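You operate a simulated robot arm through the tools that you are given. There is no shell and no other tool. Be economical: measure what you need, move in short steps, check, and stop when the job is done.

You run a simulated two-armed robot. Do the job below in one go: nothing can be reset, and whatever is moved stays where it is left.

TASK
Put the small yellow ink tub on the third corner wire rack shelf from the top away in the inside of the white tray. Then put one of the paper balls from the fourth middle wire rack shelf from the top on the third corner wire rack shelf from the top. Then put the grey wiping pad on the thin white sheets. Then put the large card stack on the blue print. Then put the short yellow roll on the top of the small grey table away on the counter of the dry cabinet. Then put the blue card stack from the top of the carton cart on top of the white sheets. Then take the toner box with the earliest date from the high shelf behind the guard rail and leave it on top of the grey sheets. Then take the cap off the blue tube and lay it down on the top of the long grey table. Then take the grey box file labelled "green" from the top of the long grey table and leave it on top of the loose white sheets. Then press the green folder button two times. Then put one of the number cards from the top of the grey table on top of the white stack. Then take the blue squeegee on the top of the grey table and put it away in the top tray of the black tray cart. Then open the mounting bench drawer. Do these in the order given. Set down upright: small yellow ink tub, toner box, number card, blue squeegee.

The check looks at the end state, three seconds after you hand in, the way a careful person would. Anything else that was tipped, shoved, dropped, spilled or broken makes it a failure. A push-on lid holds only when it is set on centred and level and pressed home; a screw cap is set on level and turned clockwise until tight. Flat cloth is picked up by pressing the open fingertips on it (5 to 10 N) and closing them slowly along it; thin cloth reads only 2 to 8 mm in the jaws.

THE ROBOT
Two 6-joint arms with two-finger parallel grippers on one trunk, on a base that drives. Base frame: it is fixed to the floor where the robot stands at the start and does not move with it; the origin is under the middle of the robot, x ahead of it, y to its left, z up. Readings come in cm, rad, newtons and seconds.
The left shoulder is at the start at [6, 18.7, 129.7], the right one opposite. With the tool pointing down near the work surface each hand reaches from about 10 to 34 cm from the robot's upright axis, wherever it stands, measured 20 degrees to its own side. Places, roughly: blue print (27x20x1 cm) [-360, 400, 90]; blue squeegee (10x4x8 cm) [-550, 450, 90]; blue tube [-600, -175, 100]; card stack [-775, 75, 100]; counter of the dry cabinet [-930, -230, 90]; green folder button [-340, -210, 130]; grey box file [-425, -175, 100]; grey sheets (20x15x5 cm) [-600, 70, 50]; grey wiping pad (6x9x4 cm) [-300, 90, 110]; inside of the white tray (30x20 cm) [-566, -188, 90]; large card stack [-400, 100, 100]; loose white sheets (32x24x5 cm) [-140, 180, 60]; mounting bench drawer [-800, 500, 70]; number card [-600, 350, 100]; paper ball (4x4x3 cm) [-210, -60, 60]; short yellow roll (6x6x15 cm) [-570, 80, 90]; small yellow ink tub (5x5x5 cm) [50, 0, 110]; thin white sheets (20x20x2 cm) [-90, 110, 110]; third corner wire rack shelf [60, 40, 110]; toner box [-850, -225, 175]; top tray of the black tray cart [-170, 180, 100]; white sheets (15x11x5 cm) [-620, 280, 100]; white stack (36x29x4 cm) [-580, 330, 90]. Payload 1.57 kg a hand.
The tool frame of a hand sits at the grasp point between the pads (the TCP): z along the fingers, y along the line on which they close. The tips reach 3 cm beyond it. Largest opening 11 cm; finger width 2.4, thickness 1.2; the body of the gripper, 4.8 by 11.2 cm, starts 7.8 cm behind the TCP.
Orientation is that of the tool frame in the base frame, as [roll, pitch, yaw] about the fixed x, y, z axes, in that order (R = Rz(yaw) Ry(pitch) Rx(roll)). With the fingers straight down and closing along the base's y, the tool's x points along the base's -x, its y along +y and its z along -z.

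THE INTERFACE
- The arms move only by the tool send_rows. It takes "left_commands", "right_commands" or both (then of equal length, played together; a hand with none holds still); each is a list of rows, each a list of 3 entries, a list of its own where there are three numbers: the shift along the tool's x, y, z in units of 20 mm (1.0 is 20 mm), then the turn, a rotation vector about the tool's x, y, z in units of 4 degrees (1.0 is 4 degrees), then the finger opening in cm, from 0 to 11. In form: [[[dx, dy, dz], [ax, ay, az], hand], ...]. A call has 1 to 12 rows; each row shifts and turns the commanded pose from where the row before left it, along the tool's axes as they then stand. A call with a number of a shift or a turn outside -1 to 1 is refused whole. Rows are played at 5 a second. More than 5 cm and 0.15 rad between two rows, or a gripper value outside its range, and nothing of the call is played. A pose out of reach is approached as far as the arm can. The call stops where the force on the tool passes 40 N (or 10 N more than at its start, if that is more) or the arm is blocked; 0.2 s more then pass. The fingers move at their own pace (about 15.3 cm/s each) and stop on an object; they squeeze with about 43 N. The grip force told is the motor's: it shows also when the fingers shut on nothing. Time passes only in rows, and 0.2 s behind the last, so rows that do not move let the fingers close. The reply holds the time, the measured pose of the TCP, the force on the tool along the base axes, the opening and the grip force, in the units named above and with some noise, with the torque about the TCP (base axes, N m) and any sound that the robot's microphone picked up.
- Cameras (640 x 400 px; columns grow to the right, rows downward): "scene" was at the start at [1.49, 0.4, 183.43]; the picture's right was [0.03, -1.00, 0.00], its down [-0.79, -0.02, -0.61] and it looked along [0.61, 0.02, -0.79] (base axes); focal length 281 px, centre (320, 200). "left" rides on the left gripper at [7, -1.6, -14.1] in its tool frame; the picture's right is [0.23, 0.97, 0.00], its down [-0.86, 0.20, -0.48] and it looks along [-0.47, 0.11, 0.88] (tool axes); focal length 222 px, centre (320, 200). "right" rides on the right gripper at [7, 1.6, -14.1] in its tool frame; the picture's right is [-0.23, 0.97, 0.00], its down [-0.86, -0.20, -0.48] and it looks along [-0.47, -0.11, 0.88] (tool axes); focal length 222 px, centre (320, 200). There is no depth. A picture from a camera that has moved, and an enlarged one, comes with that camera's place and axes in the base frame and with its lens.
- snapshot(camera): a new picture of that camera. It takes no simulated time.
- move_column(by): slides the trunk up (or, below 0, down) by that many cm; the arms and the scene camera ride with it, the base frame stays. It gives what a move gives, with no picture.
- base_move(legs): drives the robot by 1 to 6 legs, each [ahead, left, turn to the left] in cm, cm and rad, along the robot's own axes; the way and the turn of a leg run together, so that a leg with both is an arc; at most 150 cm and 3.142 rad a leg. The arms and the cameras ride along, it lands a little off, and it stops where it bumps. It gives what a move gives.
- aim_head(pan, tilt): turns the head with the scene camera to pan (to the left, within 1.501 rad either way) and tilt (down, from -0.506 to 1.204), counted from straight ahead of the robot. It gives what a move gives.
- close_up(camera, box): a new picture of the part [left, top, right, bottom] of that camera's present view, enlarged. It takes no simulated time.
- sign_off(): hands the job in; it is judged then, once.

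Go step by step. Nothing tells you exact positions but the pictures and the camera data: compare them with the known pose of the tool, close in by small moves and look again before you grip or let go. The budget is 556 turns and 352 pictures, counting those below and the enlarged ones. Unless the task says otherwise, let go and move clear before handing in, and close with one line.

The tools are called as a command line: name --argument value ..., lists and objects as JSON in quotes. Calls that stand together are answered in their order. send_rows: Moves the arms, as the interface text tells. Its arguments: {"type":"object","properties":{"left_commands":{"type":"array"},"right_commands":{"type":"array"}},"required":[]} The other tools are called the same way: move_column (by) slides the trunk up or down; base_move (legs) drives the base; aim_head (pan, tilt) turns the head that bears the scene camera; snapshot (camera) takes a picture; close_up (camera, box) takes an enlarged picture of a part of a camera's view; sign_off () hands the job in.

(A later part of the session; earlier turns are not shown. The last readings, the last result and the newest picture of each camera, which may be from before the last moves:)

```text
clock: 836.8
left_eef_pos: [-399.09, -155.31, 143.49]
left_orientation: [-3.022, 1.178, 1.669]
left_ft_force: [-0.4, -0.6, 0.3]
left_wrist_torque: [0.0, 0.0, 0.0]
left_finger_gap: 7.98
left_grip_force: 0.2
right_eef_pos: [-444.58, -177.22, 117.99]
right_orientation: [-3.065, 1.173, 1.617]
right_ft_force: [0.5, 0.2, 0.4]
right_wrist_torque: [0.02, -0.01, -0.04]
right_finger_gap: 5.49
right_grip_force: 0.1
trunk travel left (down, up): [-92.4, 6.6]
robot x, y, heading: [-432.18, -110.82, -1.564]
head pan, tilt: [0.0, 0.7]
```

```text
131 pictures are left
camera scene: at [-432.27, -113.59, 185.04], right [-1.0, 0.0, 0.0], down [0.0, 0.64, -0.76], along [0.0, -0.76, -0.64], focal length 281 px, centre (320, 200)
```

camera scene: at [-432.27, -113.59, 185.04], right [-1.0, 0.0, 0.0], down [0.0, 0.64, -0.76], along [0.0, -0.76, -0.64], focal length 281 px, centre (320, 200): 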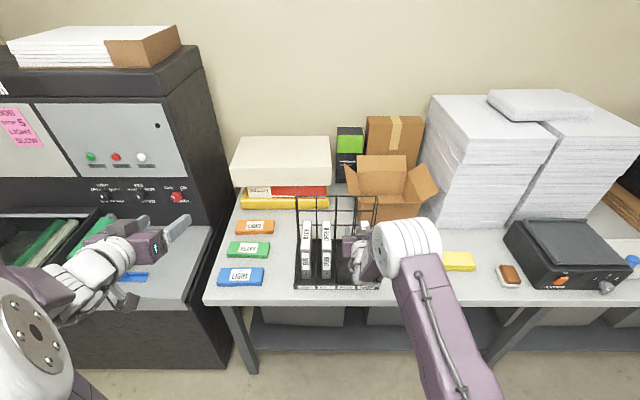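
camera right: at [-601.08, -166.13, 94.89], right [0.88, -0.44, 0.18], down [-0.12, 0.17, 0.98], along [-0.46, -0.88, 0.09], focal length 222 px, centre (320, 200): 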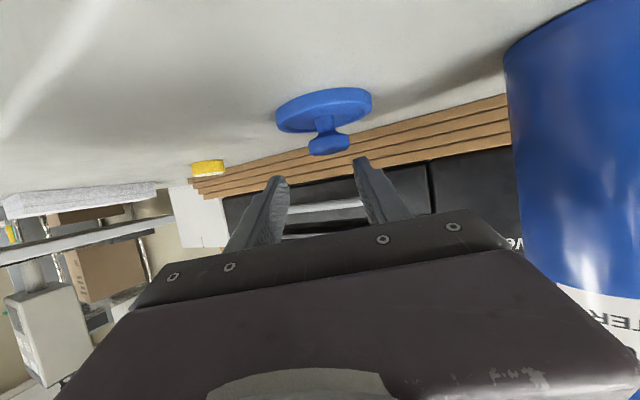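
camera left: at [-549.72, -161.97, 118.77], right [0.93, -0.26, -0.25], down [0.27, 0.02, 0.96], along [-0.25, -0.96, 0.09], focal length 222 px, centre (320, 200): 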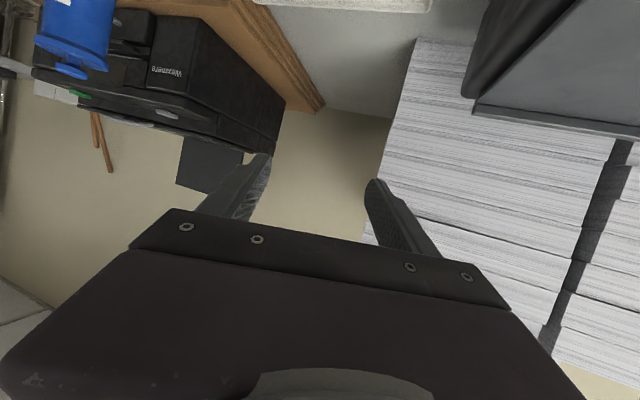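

send_rows --right_commands '[[[-0.9, 0, -0.37], [0, 0, 0], 8], [[-0.9, 0, -0.37], [0, 0, 0], 8], [[-0.9, 0, -0.37], [0, 0, 0], 8], [[-0.9, 0, -0.37], [0, 0, 0], 8], [[-0.9, 0, -0.37], [0, 0, 0], 8], [[0.3, -1, -0.8], [0, 0, 0], 8], [[0.3, -1, -0.8], [0, 0, 0], 8], [[0.3, -1, -0.8], [0, 0, 0], 8], [[0.3, -1, -0.8], [0, 0, 0], 8]]'

close_up --camera "scene" --box '[270, 180, 410, 300]'

```text
clock: 838.8
left_eef_pos: [-399.05, -155.18, 143.5]
left_orientation: [-3.021, 1.178, 1.671]
left_ft_force: [0.0, -0.7, -0.2]
left_wrist_torque: [-0.02, -0.03, 0.02]
left_finger_gap: 7.99
left_grip_force: 0.0
right_eef_pos: [-446.23, -172.61, 127.81]
right_orientation: [-3.057, 1.172, 1.615]
right_ft_force: [-0.8, 0.4, 0.3]
right_wrist_torque: [0.03, -0.02, 0.03]
right_finger_gap: 8.02
right_grip_force: 0.1
right hand out of reach, approached as far as the arm can: row 7, 8, 9
trunk travel left (down, up): [-92.4, 6.6]
robot x, y, heading: [-432.42, -111.57, -1.568]
head pan, tilt: [0.0, 0.7]
```

```text
3.33 times, centred on (340, 240) of scene
camera zoom: at [-432.23, -113.58, 185.04], right [-1.0, 0.0, 0.0], down [0.0, 0.64, -0.76], along [0.0, -0.76, -0.64], focal length 938 px, centre (253, 67)
```

zoom: 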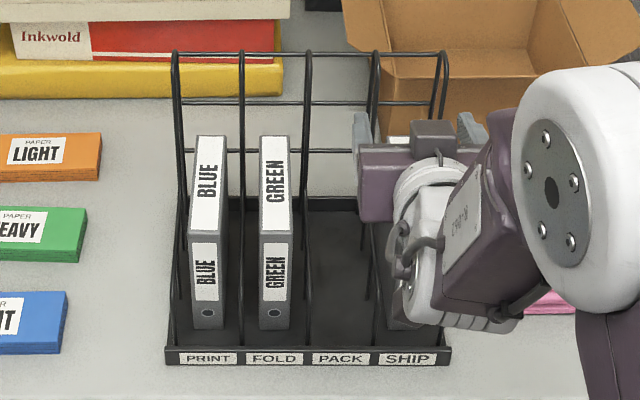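

GREEN is in the second slot: front face at about [-434.9,-178.8], z 89.5–107. I line up the right hand in front of it.

base_move --legs '[[-6, 0, 0], [0, 11.3, 0]]'

move_column --by -20

snapshot --camera "right"

snapshot --camera "scene"

```text
clock: 840.6
left_eef_pos: [-388.16, -149.25, 143.74]
left_orientation: [-3.033, 1.18, 1.66]
left_ft_force: [-0.3, -0.3, -0.4]
left_wrist_torque: [-0.01, -0.01, 0.04]
left_finger_gap: 8.01
left_grip_force: 0.1
right_eef_pos: [-435.37, -166.61, 127.81]
right_orientation: [-3.067, 1.172, 1.608]
right_ft_force: [0.4, 0.6, -0.5]
right_wrist_torque: [0.01, -0.01, 0.02]
right_finger_gap: 7.99
right_grip_force: 0.0
trunk travel left (down, up): [-92.4, 6.6]
robot x, y, heading: [-420.44, -105.41, -1.568]
head pan, tilt: [0.0, 0.7]
```

```text
clock: 842.7
left_eef_pos: [-387.61, -149.28, 123.56]
left_orientation: [-3.022, 1.18, 1.67]
left_ft_force: [-0.4, -0.3, -0.4]
left_wrist_torque: [-0.01, 0.03, 0.03]
left_finger_gap: 7.98
left_grip_force: 0.0
right_eef_pos: [-434.88, -166.6, 107.75]
right_orientation: [-3.057, 1.174, 1.619]
right_ft_force: [0.5, 0.4, -0.2]
right_wrist_torque: [0.02, 0.01, 0.02]
right_finger_gap: 8.0
right_grip_force: 0.1
trunk travel left (down, up): [-72.4, 26.6]
robot x, y, heading: [-420.73, -105.46, -1.564]
head pan, tilt: [0.0, 0.7]
```

```text
129 pictures are left
camera right: at [-432.75, -150.89, 106.79], right [0.98, -0.12, 0.18], down [-0.16, 0.12, 0.98], along [-0.14, -0.99, 0.09], focal length 222 px, centre (320, 200)
```

right: 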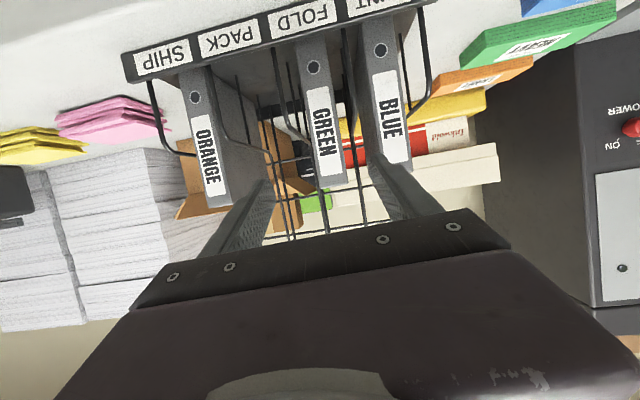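

```text
128 pictures are left
camera scene: at [-420.84, -107.59, 165.05], right [-1.0, 0.0, 0.0], down [0.0, 0.64, -0.76], along [0.0, -0.76, -0.64], focal length 281 px, centre (320, 200)
```

scene: 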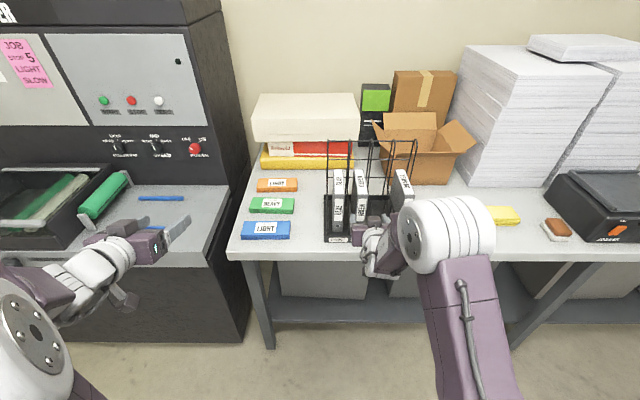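

close_up --camera "right" --box '[200, 0, 440, 230]'

```text
1.74 times, centred on (320, 115) of right
camera zoom: at [-432.75, -150.89, 106.79], right [0.98, -0.12, 0.18], down [-0.16, 0.12, 0.98], along [-0.14, -0.99, 0.09], focal length 386 px, centre (320, 348)
```

zoom: 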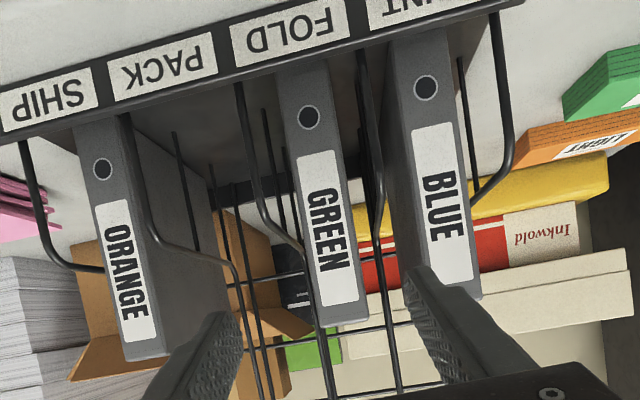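

The dividers stay below z≈99 near the front, so gripping at z≈104 is clear. Narrow the opening, lower 4 cm, drive in 12 cm and check.

send_rows --right_commands '[[[0, 0, 0], [0, 0, 0], 5.6], [[0, 0, 0], [0, 0, 0], 5.6]]'

move_column --by -3.8

base_move --legs '[[10, 0, 0]]'

snapshot --camera "right"

```text
clock: 843.3
left_eef_pos: [-387.64, -149.29, 123.63]
left_orientation: [-3.023, 1.179, 1.671]
left_ft_force: [0.5, -0.5, -0.6]
left_wrist_torque: [0.01, 0.03, 0.03]
left_finger_gap: 7.97
left_grip_force: 0.0
right_eef_pos: [-434.83, -166.68, 107.86]
right_orientation: [-3.056, 1.172, 1.618]
right_ft_force: [-0.5, 0.6, 0.2]
right_wrist_torque: [0.03, 0.01, 0.01]
right_finger_gap: 5.6
right_grip_force: 0.1
trunk travel left (down, up): [-72.4, 26.6]
robot x, y, heading: [-420.93, -105.53, -1.568]
head pan, tilt: [0.0, 0.7]
```

```text
clock: 844.2
left_eef_pos: [-387.62, -149.18, 119.74]
left_orientation: [-3.023, 1.18, 1.67]
left_ft_force: [-0.3, 0.5, -0.4]
left_wrist_torque: [0.01, 0.03, -0.01]
left_finger_gap: 8.0
left_grip_force: 0.1
right_eef_pos: [-434.88, -166.66, 103.99]
right_orientation: [-3.055, 1.173, 1.617]
right_ft_force: [-0.4, 0.2, 0.9]
right_wrist_torque: [0.01, -0.01, 0.03]
right_finger_gap: 5.6
right_grip_force: 0.0
trunk travel left (down, up): [-68.6, 30.4]
robot x, y, heading: [-421.08, -105.22, -1.566]
head pan, tilt: [0.0, 0.7]
```

```text
clock: 845.3
left_eef_pos: [-387.45, -159.06, 119.73]
left_orientation: [-3.024, 1.179, 1.672]
left_ft_force: [0.0, -0.9, 0.4]
left_wrist_torque: [0.02, -0.01, 0.01]
left_finger_gap: 7.97
left_grip_force: 0.0
right_eef_pos: [-434.69, -176.54, 104.12]
right_orientation: [-3.053, 1.173, 1.618]
right_ft_force: [0.0, 0.2, 0.4]
right_wrist_torque: [0.02, -0.02, 0.03]
right_finger_gap: 5.61
right_grip_force: 0.0
trunk travel left (down, up): [-68.6, 30.4]
robot x, y, heading: [-420.91, -115.15, -1.564]
head pan, tilt: [0.0, 0.7]
```

```text
126 pictures are left
camera right: at [-432.68, -160.81, 103.0], right [0.98, -0.12, 0.18], down [-0.16, 0.12, 0.98], along [-0.14, -0.99, 0.09], focal length 222 px, centre (320, 200)
```

right: 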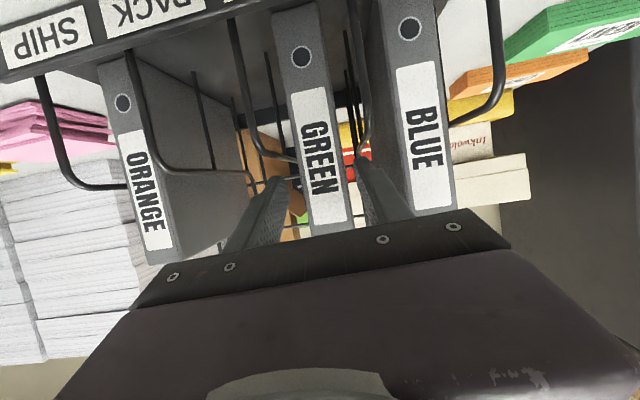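

Aligned. Go 6 cm further and close.

base_move --legs '[[6, 0, 0]]'

send_rows --right_commands '[[[0, 0, 0], [0, 0, 0], 4], [[0, 0, 0], [0, 0, 0], 3], [[0, 0, 0], [0, 0, 0], 2.5], [[0, 0, 0], [0, 0, 0], 2.5]]'

snapshot --camera "right"

```text
clock: 846.3
left_eef_pos: [-387.51, -164.84, 119.83]
left_orientation: [-3.021, 1.183, 1.672]
left_ft_force: [0.0, -0.4, 0.1]
left_wrist_torque: [0.01, -0.05, 0.0]
left_finger_gap: 8.01
left_grip_force: 0.1
right_eef_pos: [-434.78, -182.46, 104.14]
right_orientation: [-3.055, 1.174, 1.617]
right_ft_force: [0.1, -0.1, -0.3]
right_wrist_torque: [0.0, -0.03, -0.03]
right_finger_gap: 5.58
right_grip_force: 0.1
trunk travel left (down, up): [-68.6, 30.4]
robot x, y, heading: [-421.04, -121.34, -1.568]
head pan, tilt: [0.0, 0.7]
```

```text
clock: 847.3
left_eef_pos: [-387.58, -165.07, 119.71]
left_orientation: [-3.023, 1.18, 1.672]
left_ft_force: [0.3, 0.4, -0.7]
left_wrist_torque: [0.0, 0.01, -0.02]
left_finger_gap: 8.0
left_grip_force: 0.0
right_eef_pos: [-434.83, -182.5, 104.12]
right_orientation: [-3.057, 1.173, 1.618]
right_ft_force: [-0.8, -0.8, 0.4]
right_wrist_torque: [0.07, -0.03, 0.01]
right_finger_gap: 3.6
right_grip_force: 42.7
trunk travel left (down, up): [-68.6, 30.4]
robot x, y, heading: [-420.82, -121.7, -1.568]
head pan, tilt: [0.0, 0.7]
```

```text
125 pictures are left
camera right: at [-432.65, -166.81, 103.0], right [0.98, -0.12, 0.18], down [-0.16, 0.12, 0.98], along [-0.14, -0.99, 0.09], focal length 222 px, centre (320, 200)
```

right: 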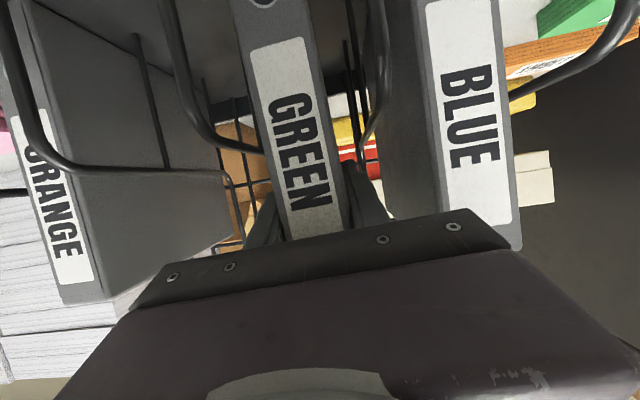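

Gripped at 3.6 cm. Lift 14 cm.

move_column --by 5

snapshot --camera "right"

move_column --by 14

snapshot --camera "scene"

```text
clock: 848.2
left_eef_pos: [-387.43, -165.29, 124.71]
left_orientation: [-3.024, 1.18, 1.673]
left_ft_force: [-0.5, 0.5, -0.2]
left_wrist_torque: [0.01, 0.0, -0.02]
left_finger_gap: 8.02
left_grip_force: 0.1
right_eef_pos: [-434.64, -182.62, 109.06]
right_orientation: [-3.056, 1.172, 1.618]
right_ft_force: [0.0, -0.1, -2.2]
right_wrist_torque: [0.06, -0.04, -0.01]
right_finger_gap: 3.59
right_grip_force: 42.5
trunk travel left (down, up): [-73.6, 25.4]
robot x, y, heading: [-420.92, -121.53, -1.565]
head pan, tilt: [0.0, 0.7]
```

```text
124 pictures are left
camera right: at [-432.64, -166.9, 107.97], right [0.98, -0.12, 0.18], down [-0.16, 0.11, 0.98], along [-0.14, -0.99, 0.09], focal length 222 px, centre (320, 200)
```

right: 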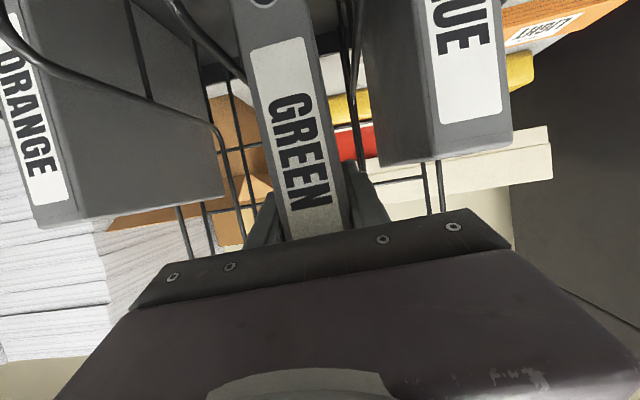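

```text
clock: 849.9
left_eef_pos: [-387.43, -165.23, 138.75]
left_orientation: [-3.022, 1.179, 1.672]
left_ft_force: [-0.2, -0.4, 0.1]
left_wrist_torque: [-0.04, 0.04, 0.04]
left_finger_gap: 8.01
left_grip_force: 0.1
right_eef_pos: [-434.8, -182.7, 123.04]
right_orientation: [-3.056, 1.171, 1.616]
right_ft_force: [0.1, -1.0, -2.1]
right_wrist_torque: [0.02, 0.0, -0.03]
right_finger_gap: 3.56
right_grip_force: 41.9
trunk travel left (down, up): [-87.6, 11.4]
robot x, y, heading: [-420.74, -121.22, -1.567]
head pan, tilt: [0.0, 0.7]
```

```text
123 pictures are left
camera scene: at [-420.79, -123.61, 180.24], right [-1.0, 0.0, 0.0], down [0.0, 0.64, -0.76], along [0.0, -0.76, -0.64], focal length 281 px, centre (320, 200)
```

scene: 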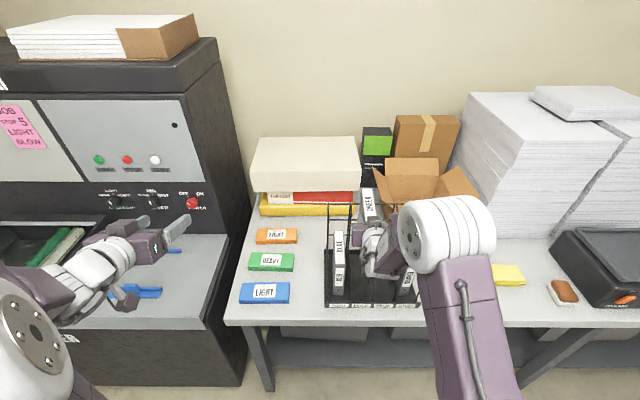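

File is out of the rack. Now a long drive to the black tray cart behind the desk: first back to the aisle and along it.

base_move --legs '[[-70, 0, 0], [-70, 0, 0], [0, 0, 1.57], [120, 0, 0], [120, 0, 0], [118, 0, 0]]'

snapshot --camera "scene"

```text
clock: 877.9
left_eef_pos: [-20.0, 53.0, 138.7]
left_orientation: [-3.024, 1.18, -3.043]
left_ft_force: [-1.3, -0.1, -0.3]
left_wrist_torque: [0.0, 0.0, 0.02]
left_finger_gap: 8.01
left_grip_force: 0.1
right_eef_pos: [-2.59, 5.65, 123.15]
right_orientation: [-3.055, 1.173, -3.095]
right_ft_force: [-1.1, -0.6, -2.2]
right_wrist_torque: [0.03, 0.04, 0.0]
right_finger_gap: 3.58
right_grip_force: 43.1
trunk travel left (down, up): [-87.6, 11.4]
robot x, y, heading: [-64.14, 19.59, -0.001]
head pan, tilt: [0.0, 0.7]
```

```text
122 pictures are left
camera scene: at [-61.46, 19.94, 180.24], right [0.0, -1.0, 0.0], down [-0.64, 0.0, -0.77], along [0.77, 0.0, -0.64], focal length 281 px, centre (320, 200)
```

scene: 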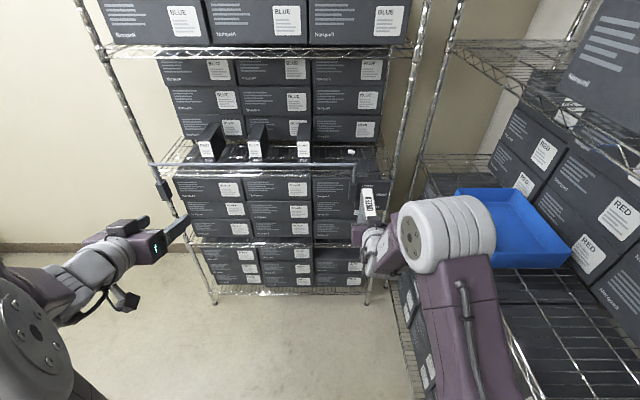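

base_move --legs '[[0, 0, 1.57], [0, -38, 0], [120, 0, 0], [130, 0, 0]]'

base_move --legs '[[0, 0, 1.57], [0, -25, 0], [100, 0, 0]]'

aim_head --pan 0.9 --tilt 0.6

snapshot --camera "scene"

```text
clock: 895.9
left_eef_pos: [-54.33, 313.41, 138.79]
left_orientation: [-3.021, 1.179, -1.488]
left_ft_force: [0.8, 0.2, 0.3]
left_wrist_torque: [0.01, 0.0, 0.0]
left_finger_gap: 7.99
left_grip_force: 0.2
right_eef_pos: [-6.67, 329.89, 123.0]
right_orientation: [-3.057, 1.174, -1.544]
right_ft_force: [0.6, 0.5, -2.3]
right_wrist_torque: [-0.04, -0.01, 0.01]
right_finger_gap: 3.56
right_grip_force: 42.8
trunk travel left (down, up): [-87.6, 11.4]
robot x, y, heading: [-22.03, 268.74, 1.553]
head pan, tilt: [0.0, 0.7]
```

```text
clock: 906.3
left_eef_pos: [-165.35, 263.68, 138.76]
left_orientation: [-3.023, 1.181, 0.073]
left_ft_force: [-0.1, -0.8, 0.0]
left_wrist_torque: [-0.04, -0.02, 0.02]
left_finger_gap: 7.97
left_grip_force: 0.0
right_eef_pos: [-181.63, 311.6, 123.06]
right_orientation: [-3.056, 1.173, 0.019]
right_ft_force: [0.5, 0.2, -1.3]
right_wrist_torque: [0.01, 0.0, -0.04]
right_finger_gap: 3.57
right_grip_force: 43.1
trunk travel left (down, up): [-87.6, 11.4]
robot x, y, heading: [-120.4, 295.84, 3.116]
head pan, tilt: [0.0, 0.7]
```

```text
clock: 907.5
left_eef_pos: [-165.47, 263.75, 138.66]
left_orientation: [-3.023, 1.181, 0.073]
left_ft_force: [0.6, -0.1, -0.2]
left_wrist_torque: [-0.01, 0.02, -0.02]
left_finger_gap: 7.99
left_grip_force: 0.1
right_eef_pos: [-181.61, 311.46, 122.97]
right_orientation: [-3.056, 1.171, 0.019]
right_ft_force: [0.6, 0.3, -2.2]
right_wrist_torque: [-0.03, -0.04, -0.02]
right_finger_gap: 3.55
right_grip_force: 43.1
trunk travel left (down, up): [-87.6, 11.4]
robot x, y, heading: [-120.44, 295.73, 3.113]
head pan, tilt: [0.901, 0.6]
```

```text
121 pictures are left
camera scene: at [-120.23, 289.1, 181.11], right [-0.77, 0.64, 0.0], down [0.36, 0.43, -0.82], along [-0.53, -0.63, -0.57], focal length 281 px, centre (320, 200)
```

scene: 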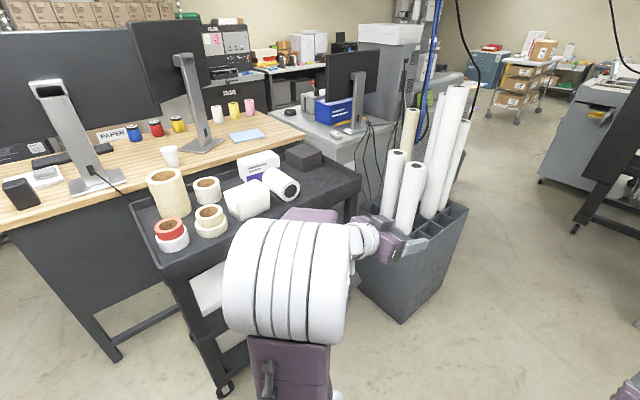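

Turn to face -y toward the cart's north side and look at its trays.

base_move --legs '[[0, 0, 1.6]]'

aim_head --pan 0.0 --tilt 0.8

snapshot --camera "scene"

```text
clock: 911.8
left_eef_pos: [-86.85, 252.24, 138.77]
left_orientation: [-3.023, 1.179, 1.682]
left_ft_force: [-0.5, -0.4, -0.5]
left_wrist_torque: [-0.01, -0.02, 0.01]
left_finger_gap: 7.98
left_grip_force: 0.0
right_eef_pos: [-134.05, 234.34, 123.0]
right_orientation: [-3.058, 1.17, 1.626]
right_ft_force: [-0.9, -0.4, -2.1]
right_wrist_torque: [0.07, -0.01, 0.01]
right_finger_gap: 3.56
right_grip_force: 43.1
trunk travel left (down, up): [-87.6, 11.4]
robot x, y, heading: [-120.65, 295.79, -1.562]
head pan, tilt: [0.901, 0.6]
```

```text
clock: 913.0
left_eef_pos: [-86.8, 252.16, 138.73]
left_orientation: [-3.022, 1.18, 1.68]
left_ft_force: [0.2, 0.5, 0.4]
left_wrist_torque: [-0.01, -0.01, 0.01]
left_finger_gap: 8.0
left_grip_force: 0.1
right_eef_pos: [-133.93, 234.28, 122.97]
right_orientation: [-3.056, 1.171, 1.626]
right_ft_force: [-0.3, -0.4, -2.3]
right_wrist_torque: [0.1, -0.01, 0.03]
right_finger_gap: 3.55
right_grip_force: 42.7
trunk travel left (down, up): [-87.6, 11.4]
robot x, y, heading: [-120.42, 296.1, -1.556]
head pan, tilt: [0.0, 0.799]
```

```text
120 pictures are left
camera scene: at [-120.52, 293.9, 179.42], right [-1.0, -0.01, 0.0], down [-0.01, 0.72, -0.7], along [0.01, -0.7, -0.72], focal length 281 px, centre (320, 200)
```

scene: 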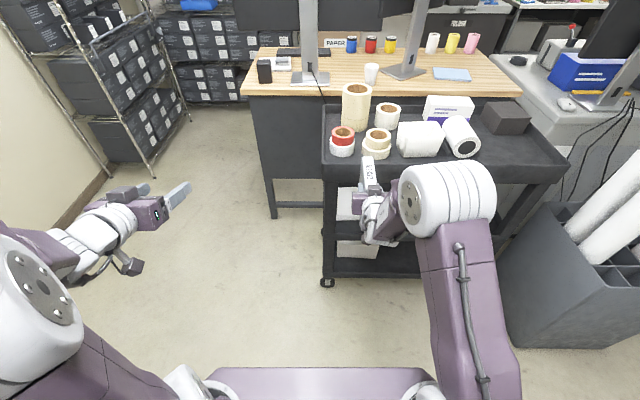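

Lower the trunk to see the mid tray.

move_column --by -38

aim_head --pan -0.1 --tilt 0.55

snapshot --camera "scene"

snapshot --camera "right"

```text
clock: 916.6
left_eef_pos: [-86.89, 252.16, 100.75]
left_orientation: [-3.023, 1.178, 1.681]
left_ft_force: [-1.0, -0.2, -0.5]
left_wrist_torque: [0.0, -0.03, 0.01]
left_finger_gap: 7.99
left_grip_force: 0.2
right_eef_pos: [-133.95, 234.28, 85.0]
right_orientation: [-3.057, 1.172, 1.627]
right_ft_force: [-0.3, -0.2, -1.2]
right_wrist_torque: [0.05, -0.01, 0.01]
right_finger_gap: 3.56
right_grip_force: 42.7
trunk travel left (down, up): [-49.6, 49.4]
robot x, y, heading: [-120.44, 295.94, -1.558]
head pan, tilt: [0.0, 0.799]
```

```text
clock: 917.4
left_eef_pos: [-86.76, 252.08, 100.68]
left_orientation: [-3.024, 1.181, 1.682]
left_ft_force: [0.1, 0.0, 0.5]
left_wrist_torque: [0.0, 0.01, -0.01]
left_finger_gap: 7.99
left_grip_force: 0.1
right_eef_pos: [-133.81, 234.42, 84.99]
right_orientation: [-3.055, 1.172, 1.627]
right_ft_force: [0.1, -0.5, -1.2]
right_wrist_torque: [0.06, -0.02, 0.02]
right_finger_gap: 3.58
right_grip_force: 42.9
trunk travel left (down, up): [-49.6, 49.4]
robot x, y, heading: [-120.35, 296.08, -1.558]
head pan, tilt: [-0.099, 0.55]
```

```text
119 pictures are left
camera scene: at [-121.4, 293.04, 143.55], right [-1.0, 0.09, 0.0], down [0.04, 0.52, -0.85], along [-0.07, -0.85, -0.52], focal length 281 px, centre (320, 200)
```

scene: 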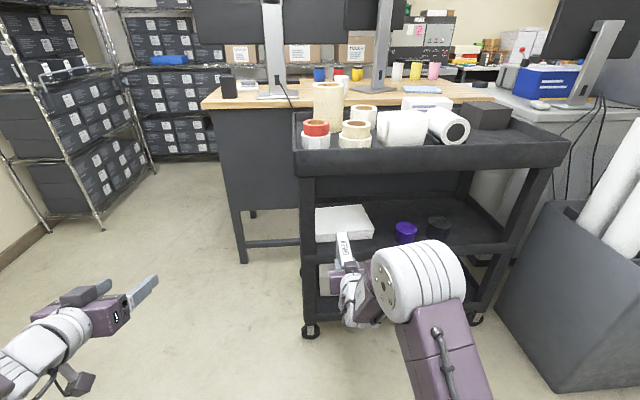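

```text
118 pictures are left
camera right: at [-131.98, 250.11, 83.97], right [0.98, -0.11, 0.18], down [-0.16, 0.11, 0.98], along [-0.13, -0.99, 0.09], focal length 222 px, centre (320, 200)
```

right: 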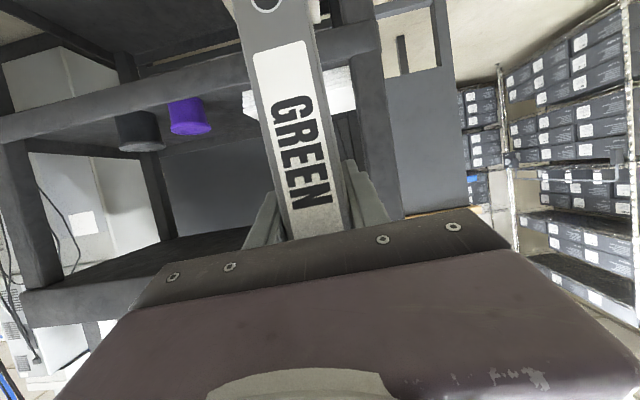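

Loose white sheets on the mid tray: about x -157..-129, y 162..190, top z≈60; top tray underside z≈97. I enter with the file upright.

move_column --by -4

base_move --legs '[[0, -9.5, 0], [32, 0, 0]]'

snapshot --camera "scene"

snapshot --camera "right"

```text
clock: 918.2
left_eef_pos: [-86.93, 252.07, 96.82]
left_orientation: [-3.022, 1.179, 1.681]
left_ft_force: [-0.5, -0.1, 0.3]
left_wrist_torque: [-0.03, 0.04, 0.02]
left_finger_gap: 8.03
left_grip_force: 0.1
right_eef_pos: [-134.03, 234.27, 81.02]
right_orientation: [-3.056, 1.171, 1.626]
right_ft_force: [0.7, 1.0, -1.9]
right_wrist_torque: [0.06, 0.01, -0.01]
right_finger_gap: 3.57
right_grip_force: 42.2
trunk travel left (down, up): [-45.6, 53.4]
robot x, y, heading: [-120.79, 295.63, -1.558]
head pan, tilt: [-0.099, 0.55]
```

```text
clock: 921.1
left_eef_pos: [-95.94, 219.93, 96.75]
left_orientation: [-3.022, 1.18, 1.679]
left_ft_force: [0.4, -0.4, -0.1]
left_wrist_torque: [0.0, -0.03, 0.01]
left_finger_gap: 7.99
left_grip_force: 0.0
right_eef_pos: [-143.28, 201.99, 80.95]
right_orientation: [-3.056, 1.171, 1.628]
right_ft_force: [0.1, -0.2, -1.2]
right_wrist_torque: [0.04, 0.03, -0.03]
right_finger_gap: 3.57
right_grip_force: 43.3
trunk travel left (down, up): [-45.6, 53.4]
robot x, y, heading: [-129.95, 263.71, -1.556]
head pan, tilt: [-0.099, 0.55]
```

```text
117 pictures are left
camera scene: at [-130.57, 260.7, 139.55], right [-1.0, 0.09, 0.0], down [0.05, 0.52, -0.85], along [-0.07, -0.85, -0.52], focal length 281 px, centre (320, 200)
```

scene: 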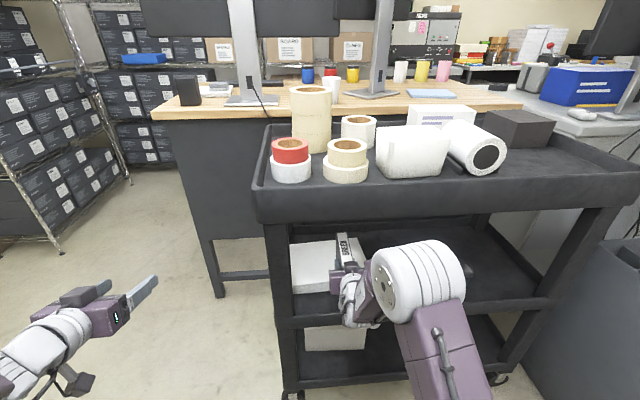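

```text
116 pictures are left
camera right: at [-141.18, 217.83, 79.94], right [0.98, -0.11, 0.18], down [-0.16, 0.11, 0.98], along [-0.13, -0.99, 0.09], focal length 222 px, centre (320, 200)
```

right: 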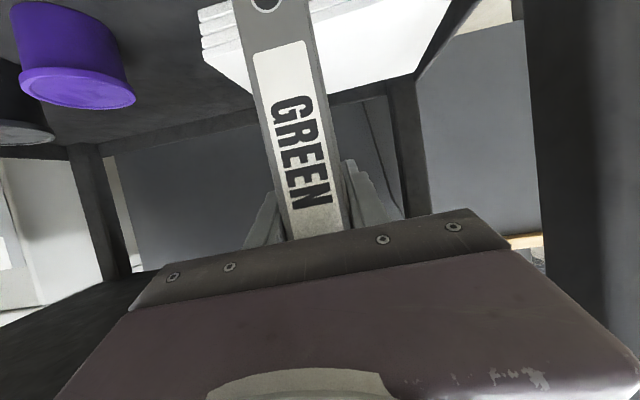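

Sheets' centre is about [-139,177]. Strafe 3 cm left and drive 21 cm in.

base_move --legs '[[0, 3.2, 0], [21, 0, 0]]'

snapshot --camera "scene"

snapshot --camera "right"

```text
clock: 923.2
left_eef_pos: [-92.73, 200.5, 97.06]
left_orientation: [-3.021, 1.186, 1.678]
left_ft_force: [0.3, 0.2, -0.2]
left_wrist_torque: [-0.03, 0.03, 0.0]
left_finger_gap: 8.01
left_grip_force: 0.0
right_eef_pos: [-139.79, 183.26, 80.5]
right_orientation: [-3.049, 1.155, 1.636]
right_ft_force: [-0.9, -0.8, -2.1]
right_wrist_torque: [0.08, -0.02, 0.01]
right_finger_gap: 3.59
right_grip_force: 42.7
trunk travel left (down, up): [-45.6, 53.4]
robot x, y, heading: [-126.46, 244.02, -1.562]
head pan, tilt: [-0.099, 0.55]
stopped in leg 2: the robot was blocked; the commanded pose is now the measured one
```

```text
115 pictures are left
camera scene: at [-127.15, 241.7, 139.6], right [-1.0, 0.09, 0.0], down [0.05, 0.52, -0.86], along [-0.08, -0.85, -0.52], focal length 281 px, centre (320, 200)
```

scene: 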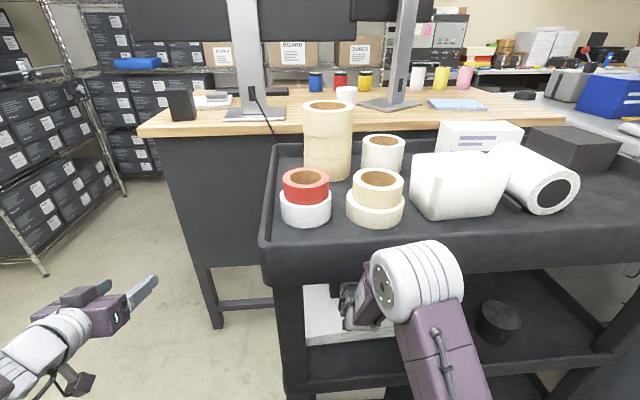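

```text
114 pictures are left
camera right: at [-137.82, 199.07, 79.71], right [0.98, -0.11, 0.17], down [-0.16, 0.1, 0.98], along [-0.13, -0.99, 0.08], focal length 222 px, centre (320, 200)
```

right: 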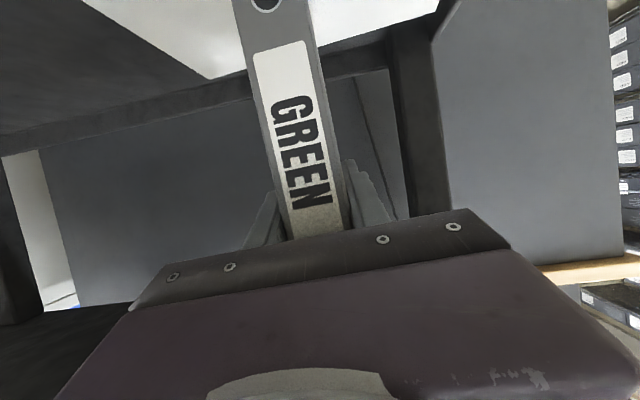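

Blocked at a good enough depth: the file spans y≈174–187 over the sheets. Back 1 cm and lower.

base_move --legs '[[-1.2, 0, 0]]'

move_column --by -4

move_column --by -1.2

snapshot --camera "right"

```text
clock: 924.0
left_eef_pos: [-92.6, 201.11, 96.65]
left_orientation: [-3.022, 1.181, 1.676]
left_ft_force: [0.8, -0.5, 0.0]
left_wrist_torque: [0.04, -0.02, -0.01]
left_finger_gap: 8.02
left_grip_force: 0.1
right_eef_pos: [-139.74, 183.85, 80.12]
right_orientation: [-3.052, 1.149, 1.634]
right_ft_force: [0.9, 0.3, -2.2]
right_wrist_torque: [0.04, 0.01, -0.01]
right_finger_gap: 3.56
right_grip_force: 42.5
trunk travel left (down, up): [-45.6, 53.4]
robot x, y, heading: [-126.4, 244.89, -1.557]
head pan, tilt: [-0.099, 0.55]
```

```text
clock: 924.8
left_eef_pos: [-92.75, 201.12, 92.77]
left_orientation: [-3.024, 1.181, 1.679]
left_ft_force: [-0.4, -0.5, -0.7]
left_wrist_torque: [-0.02, -0.02, 0.03]
left_finger_gap: 7.98
left_grip_force: 0.0
right_eef_pos: [-139.69, 183.85, 76.39]
right_orientation: [-3.052, 1.156, 1.634]
right_ft_force: [-0.3, -1.3, 3.5]
right_wrist_torque: [-0.73, -0.08, 0.01]
right_finger_gap: 3.59
right_grip_force: 42.1
trunk travel left (down, up): [-41.6, 57.4]
robot x, y, heading: [-126.31, 244.61, -1.561]
head pan, tilt: [-0.099, 0.55]
```

```text
clock: 925.4
left_eef_pos: [-92.71, 201.11, 91.56]
left_orientation: [-3.022, 1.179, 1.676]
left_ft_force: [-0.1, -0.2, 1.1]
left_wrist_torque: [0.01, -0.02, 0.01]
left_finger_gap: 7.99
left_grip_force: 0.1
right_eef_pos: [-139.8, 184.0, 74.71]
right_orientation: [-3.051, 1.147, 1.635]
right_ft_force: [1.1, -0.6, 0.4]
right_wrist_torque: [-0.33, -0.06, 0.0]
right_finger_gap: 3.58
right_grip_force: 30.6
trunk travel left (down, up): [-40.4, 58.6]
robot x, y, heading: [-126.28, 244.69, -1.556]
head pan, tilt: [-0.099, 0.55]
```

```text
113 pictures are left
camera right: at [-137.8, 199.78, 74.08], right [0.98, -0.11, 0.17], down [-0.16, 0.09, 0.98], along [-0.13, -0.99, 0.07], focal length 222 px, centre (320, 200)
```

right: 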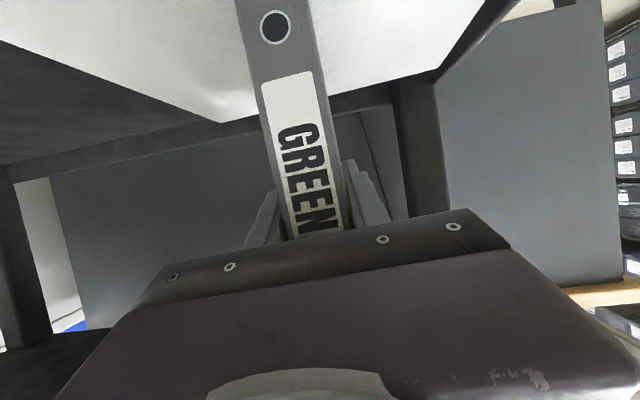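

The file rests on the sheets. Open gently.

send_rows --right_commands '[[[0, 0, 0], [0, 0, 0], 3.7], [[0, 0, 0], [0, 0, 0], 4], [[0, 0, 0], [0, 0, 0], 4.5], [[0, 0, 0], [0, 0, 0], 5.5], [[0, 0, 0], [0, 0, 0], 5.5]]'

snapshot --camera "right"

```text
clock: 926.6
left_eef_pos: [-92.68, 201.22, 91.53]
left_orientation: [-3.024, 1.178, 1.677]
left_ft_force: [-0.8, 0.0, -0.4]
left_wrist_torque: [-0.01, 0.02, 0.0]
left_finger_gap: 7.99
left_grip_force: 0.1
right_eef_pos: [-139.7, 183.91, 74.89]
right_orientation: [-3.052, 1.152, 1.634]
right_ft_force: [1.7, -0.2, 0.4]
right_wrist_torque: [-0.01, -0.03, -0.01]
right_finger_gap: 5.5
right_grip_force: 0.1
trunk travel left (down, up): [-40.4, 58.6]
robot x, y, heading: [-126.45, 245.06, -1.561]
head pan, tilt: [-0.099, 0.55]
```

```text
112 pictures are left
camera right: at [-137.81, 199.75, 74.24], right [0.98, -0.11, 0.17], down [-0.16, 0.09, 0.98], along [-0.13, -0.99, 0.07], focal length 222 px, centre (320, 200)
```

right: 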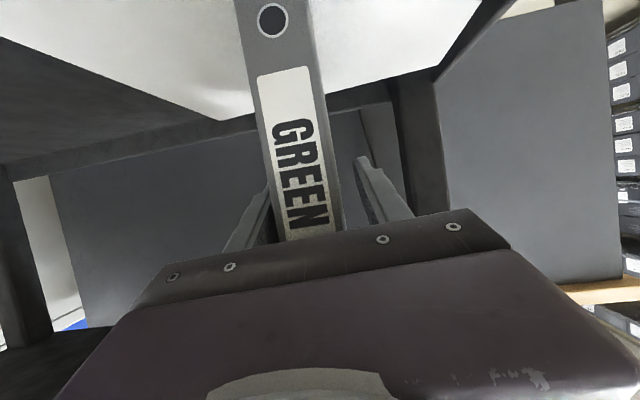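

Stands alone. Centre the fingers slightly and back out.

send_rows --right_commands '[[[0, -0.2, 0], [0, 0, 0], 6], [[0, 0, 0], [0, 0, 0], 6]]'

base_move --legs '[[-10, 0, 0]]'

snapshot --camera "right"

```text
clock: 927.2
left_eef_pos: [-92.7, 201.16, 91.56]
left_orientation: [-3.023, 1.181, 1.678]
left_ft_force: [0.7, 0.0, 0.7]
left_wrist_torque: [0.03, 0.01, 0.0]
left_finger_gap: 7.99
left_grip_force: 0.1
right_eef_pos: [-140.01, 183.92, 74.99]
right_orientation: [-3.045, 1.15, 1.634]
right_ft_force: [-0.5, 0.2, 0.3]
right_wrist_torque: [-0.01, 0.0, 0.0]
right_finger_gap: 5.97
right_grip_force: 0.0
trunk travel left (down, up): [-40.4, 58.6]
robot x, y, heading: [-126.51, 244.92, -1.565]
head pan, tilt: [-0.099, 0.55]
```

```text
clock: 928.3
left_eef_pos: [-92.81, 211.41, 91.67]
left_orientation: [-3.023, 1.182, 1.676]
left_ft_force: [0.4, 0.3, 0.0]
left_wrist_torque: [0.03, 0.0, 0.04]
left_finger_gap: 8.01
left_grip_force: 0.1
right_eef_pos: [-140.25, 194.03, 75.19]
right_orientation: [-3.044, 1.152, 1.634]
right_ft_force: [-0.8, 0.4, 0.6]
right_wrist_torque: [0.01, -0.03, -0.02]
right_finger_gap: 6.01
right_grip_force: 0.1
trunk travel left (down, up): [-40.4, 58.6]
robot x, y, heading: [-126.21, 255.12, -1.56]
head pan, tilt: [-0.099, 0.55]
```

```text
111 pictures are left
camera right: at [-138.15, 209.86, 74.35], right [0.98, -0.12, 0.17], down [-0.16, 0.09, 0.98], along [-0.13, -0.99, 0.07], focal length 222 px, centre (320, 200)
```

right: 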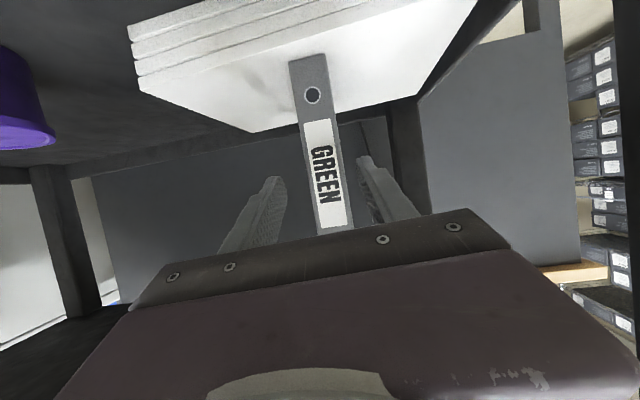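

File stands on the sheets. Next the folder button. I back out, raise, and drive back round the desk to the folder.

base_move --legs '[[-20, 0, 0]]'

move_column --by 40

base_move --legs '[[0, 102, 0], [115, 0, 0], [112, 0, 0], [0, 0, -1.58]]'

base_move --legs '[[70, 30, 0], [115, 0, 0], [115, 0, 0], [0, 0, 1.57]]'

aim_head --pan 0.0 --tilt 0.5

snapshot --camera "scene"

```text
clock: 929.9
left_eef_pos: [-93.04, 231.15, 91.68]
left_orientation: [-3.023, 1.181, 1.676]
left_ft_force: [-0.2, 0.4, -0.1]
left_wrist_torque: [0.0, 0.0, 0.02]
left_finger_gap: 8.01
left_grip_force: 0.2
right_eef_pos: [-140.45, 213.91, 75.04]
right_orientation: [-3.045, 1.152, 1.634]
right_ft_force: [-0.4, -0.3, 0.4]
right_wrist_torque: [0.01, -0.03, -0.05]
right_finger_gap: 5.99
right_grip_force: 0.1
trunk travel left (down, up): [-40.4, 58.6]
robot x, y, heading: [-126.45, 274.67, -1.561]
head pan, tilt: [-0.099, 0.55]
```

```text
clock: 933.8
left_eef_pos: [-93.02, 231.07, 131.54]
left_orientation: [-3.024, 1.18, 1.677]
left_ft_force: [-0.4, -0.6, -0.5]
left_wrist_torque: [0.01, 0.01, -0.01]
left_finger_gap: 7.99
left_grip_force: 0.1
right_eef_pos: [-140.44, 213.93, 115.05]
right_orientation: [-3.046, 1.15, 1.634]
right_ft_force: [0.3, -0.1, 0.3]
right_wrist_torque: [0.0, 0.01, 0.03]
right_finger_gap: 6.0
right_grip_force: 0.1
trunk travel left (down, up): [-80.4, 18.6]
robot x, y, heading: [-126.87, 274.71, -1.558]
head pan, tilt: [-0.099, 0.55]
```

```text
clock: 953.7
left_eef_pos: [-68.36, 15.38, 131.46]
left_orientation: [-3.022, 1.181, 0.087]
left_ft_force: [0.5, 0.8, 0.0]
left_wrist_torque: [0.01, 0.02, 0.01]
left_finger_gap: 8.01
left_grip_force: 0.0
right_eef_pos: [-84.6, 63.17, 115.03]
right_orientation: [-3.047, 1.151, 0.043]
right_ft_force: [-0.2, 0.3, 0.2]
right_wrist_torque: [0.01, -0.01, 0.0]
right_finger_gap: 5.98
right_grip_force: 0.0
trunk travel left (down, up): [-80.4, 18.6]
robot x, y, heading: [-24.38, 48.18, 3.13]
head pan, tilt: [-0.099, 0.55]
```

```text
clock: 972.5
left_eef_pos: [-289.53, -23.66, 131.54]
left_orientation: [-3.024, 1.178, 1.666]
left_ft_force: [-0.1, 0.8, -0.3]
left_wrist_torque: [0.01, 0.01, 0.0]
left_finger_gap: 7.98
left_grip_force: 0.1
right_eef_pos: [-337.05, -40.33, 115.12]
right_orientation: [-3.044, 1.15, 1.622]
right_ft_force: [0.5, 0.0, -0.3]
right_wrist_torque: [-0.01, -0.01, 0.01]
right_finger_gap: 5.99
right_grip_force: 0.0
trunk travel left (down, up): [-80.4, 18.6]
robot x, y, heading: [-322.87, 20.77, -1.574]
head pan, tilt: [-0.099, 0.55]
```

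```text
clock: 973.2
left_eef_pos: [-289.43, -23.67, 131.51]
left_orientation: [-3.022, 1.18, 1.668]
left_ft_force: [-0.5, 0.8, -0.3]
left_wrist_torque: [0.0, 0.02, 0.04]
left_finger_gap: 8.0
left_grip_force: 0.2
right_eef_pos: [-336.98, -40.39, 115.14]
right_orientation: [-3.044, 1.15, 1.625]
right_ft_force: [-0.2, -0.3, 0.4]
right_wrist_torque: [0.02, 0.05, 0.02]
right_finger_gap: 6.0
right_grip_force: 0.0
trunk travel left (down, up): [-80.4, 18.6]
robot x, y, heading: [-322.0, 20.4, -1.566]
head pan, tilt: [0.0, 0.499]
```

```text
110 pictures are left
camera scene: at [-322.58, 17.52, 174.81], right [-1.0, 0.0, 0.0], down [0.0, 0.48, -0.88], along [0.0, -0.88, -0.48], focal length 281 px, centre (320, 200)
```

scene: 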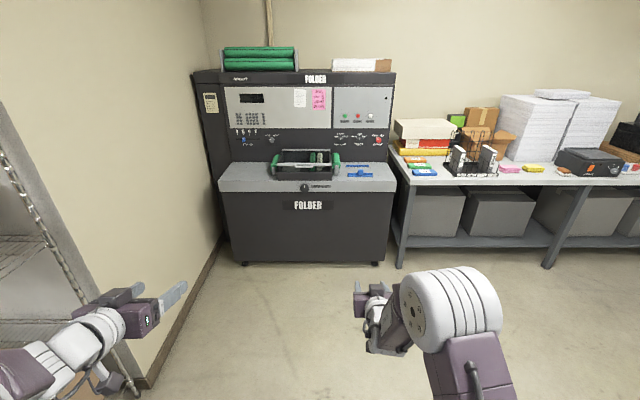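

move_column --by 14

base_move --legs '[[110, 0, 0]]'

snapshot --camera "scene"

snapshot --camera "right"

```text
clock: 974.8
left_eef_pos: [-289.52, -23.59, 145.49]
left_orientation: [-3.023, 1.18, 1.666]
left_ft_force: [0.5, -0.8, -0.3]
left_wrist_torque: [0.01, 0.01, 0.04]
left_finger_gap: 8.0
left_grip_force: 0.1
right_eef_pos: [-337.12, -40.41, 129.07]
right_orientation: [-3.046, 1.15, 1.625]
right_ft_force: [1.1, -0.4, -0.4]
right_wrist_torque: [-0.01, 0.01, 0.02]
right_finger_gap: 5.99
right_grip_force: 0.1
trunk travel left (down, up): [-94.4, 4.6]
robot x, y, heading: [-322.57, 20.41, -1.572]
head pan, tilt: [0.0, 0.499]
```

```text
clock: 980.5
left_eef_pos: [-289.97, -133.33, 145.59]
left_orientation: [-3.023, 1.182, 1.661]
left_ft_force: [-0.1, 0.0, 0.2]
left_wrist_torque: [0.02, 0.02, 0.01]
left_finger_gap: 8.02
left_grip_force: 0.1
right_eef_pos: [-337.61, -149.91, 129.04]
right_orientation: [-3.044, 1.152, 1.619]
right_ft_force: [0.3, -0.4, 0.2]
right_wrist_torque: [-0.03, -0.01, -0.05]
right_finger_gap: 6.01
right_grip_force: 0.0
trunk travel left (down, up): [-94.4, 4.6]
robot x, y, heading: [-322.63, -89.32, -1.586]
head pan, tilt: [0.0, 0.499]
```

```text
109 pictures are left
camera scene: at [-322.87, -91.98, 188.82], right [-1.0, 0.01, 0.0], down [0.0, 0.48, -0.88], along [0.0, -0.88, -0.48], focal length 281 px, centre (320, 200)
```

scene: 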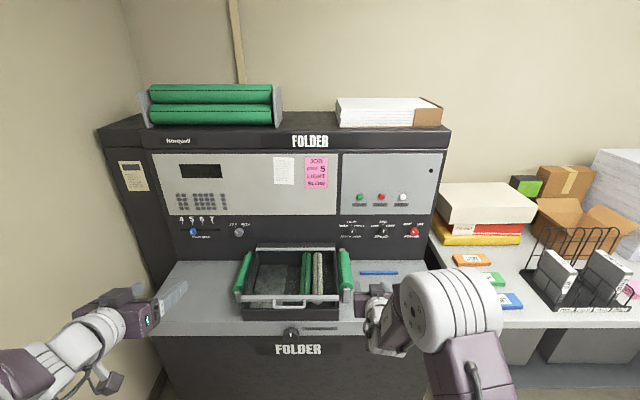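

```text
108 pictures are left
camera right: at [-335.3, -134.07, 128.34], right [0.98, -0.13, 0.17], down [-0.16, 0.1, 0.98], along [-0.15, -0.99, 0.07], focal length 222 px, centre (320, 200)
```

right: 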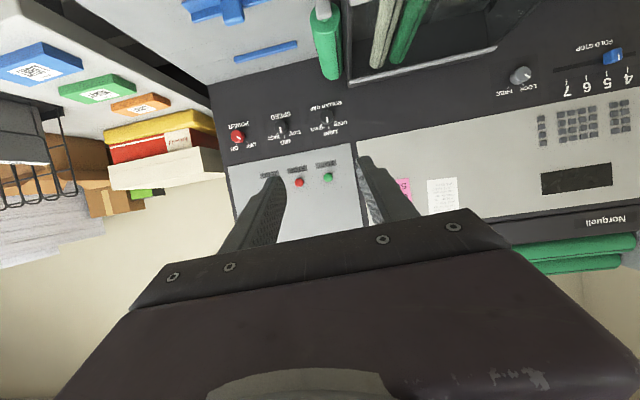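

Green button at about [-342.7,-209.4,126.3]. Close the fingers, level the tool, and move up to the counter.

send_rows --right_commands '[[[0, 0, 0], [0, -1, 0], 3], [[0, 0, 0], [0, -1, 0], 0], [[0, 0, 0], [0, -1, 0], 0], [[0, 0, 0], [0, -1, 0], 0], [[0, 0, 0], [0, -1, 0], 0], [[0, 0, 0], [0, -0.9, 0], 0]]'

base_move --legs '[[0, -5.5, 0.016], [37, 0, 0]]'

snapshot --camera "right"

snapshot --camera "scene"

```text
clock: 981.9
left_eef_pos: [-290.05, -133.43, 145.61]
left_orientation: [-3.023, 1.18, 1.662]
left_ft_force: [0.0, -0.4, -0.5]
left_wrist_torque: [0.0, 0.02, 0.04]
left_finger_gap: 7.99
left_grip_force: 0.0
right_eef_pos: [-334.76, -153.81, 131.78]
right_orientation: [-1.703, 1.512, 2.966]
right_ft_force: [-1.2, 0.2, 0.5]
right_wrist_torque: [-0.02, -0.01, -0.01]
right_finger_gap: 0.01
right_grip_force: 21.6
right hand out of reach, approached as far as the arm can: row 2, 3, 4, 5, 6
trunk travel left (down, up): [-94.4, 4.6]
robot x, y, heading: [-322.9, -89.27, -1.574]
head pan, tilt: [0.0, 0.499]
```

```text
clock: 984.8
left_eef_pos: [-294.24, -169.69, 145.56]
left_orientation: [-3.02, 1.184, 1.681]
left_ft_force: [-0.9, 0.2, 0.2]
left_wrist_torque: [-0.03, 0.0, 0.0]
left_finger_gap: 7.99
left_grip_force: 0.0
right_eef_pos: [-338.75, -190.81, 132.02]
right_orientation: [-1.684, 1.513, 3.001]
right_ft_force: [1.0, 0.3, 0.3]
right_wrist_torque: [0.01, 0.0, -0.04]
right_finger_gap: 0.02
right_grip_force: 21.1
trunk travel left (down, up): [-94.4, 4.6]
robot x, y, heading: [-328.1, -126.12, -1.555]
head pan, tilt: [0.0, 0.499]
```

```text
107 pictures are left
camera right: at [-337.09, -176.52, 124.98], right [0.98, -0.03, 0.17], down [-0.14, 0.48, 0.87], along [-0.11, -0.88, 0.47], focal length 222 px, centre (320, 200)
```

right: 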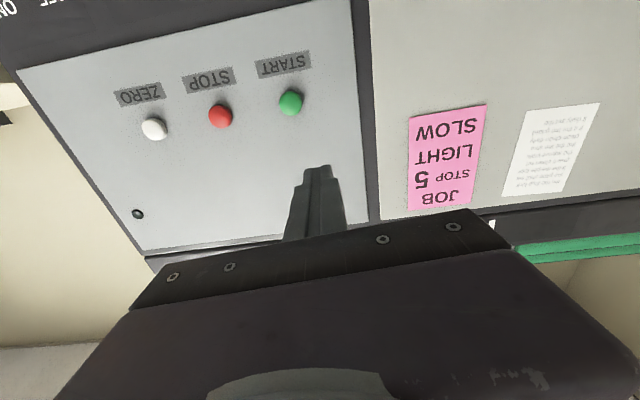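

```text
106 pictures are left
camera scene: at [-327.81, -128.85, 188.82], right [-1.0, -0.01, 0.0], down [-0.01, 0.48, -0.88], along [0.01, -0.88, -0.48], focal length 281 px, centre (320, 200)
```

scene: 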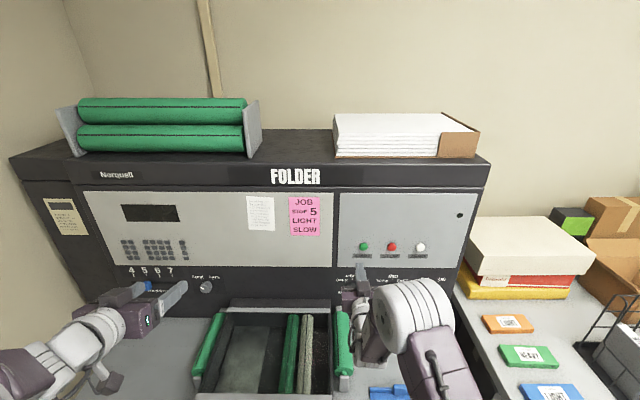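

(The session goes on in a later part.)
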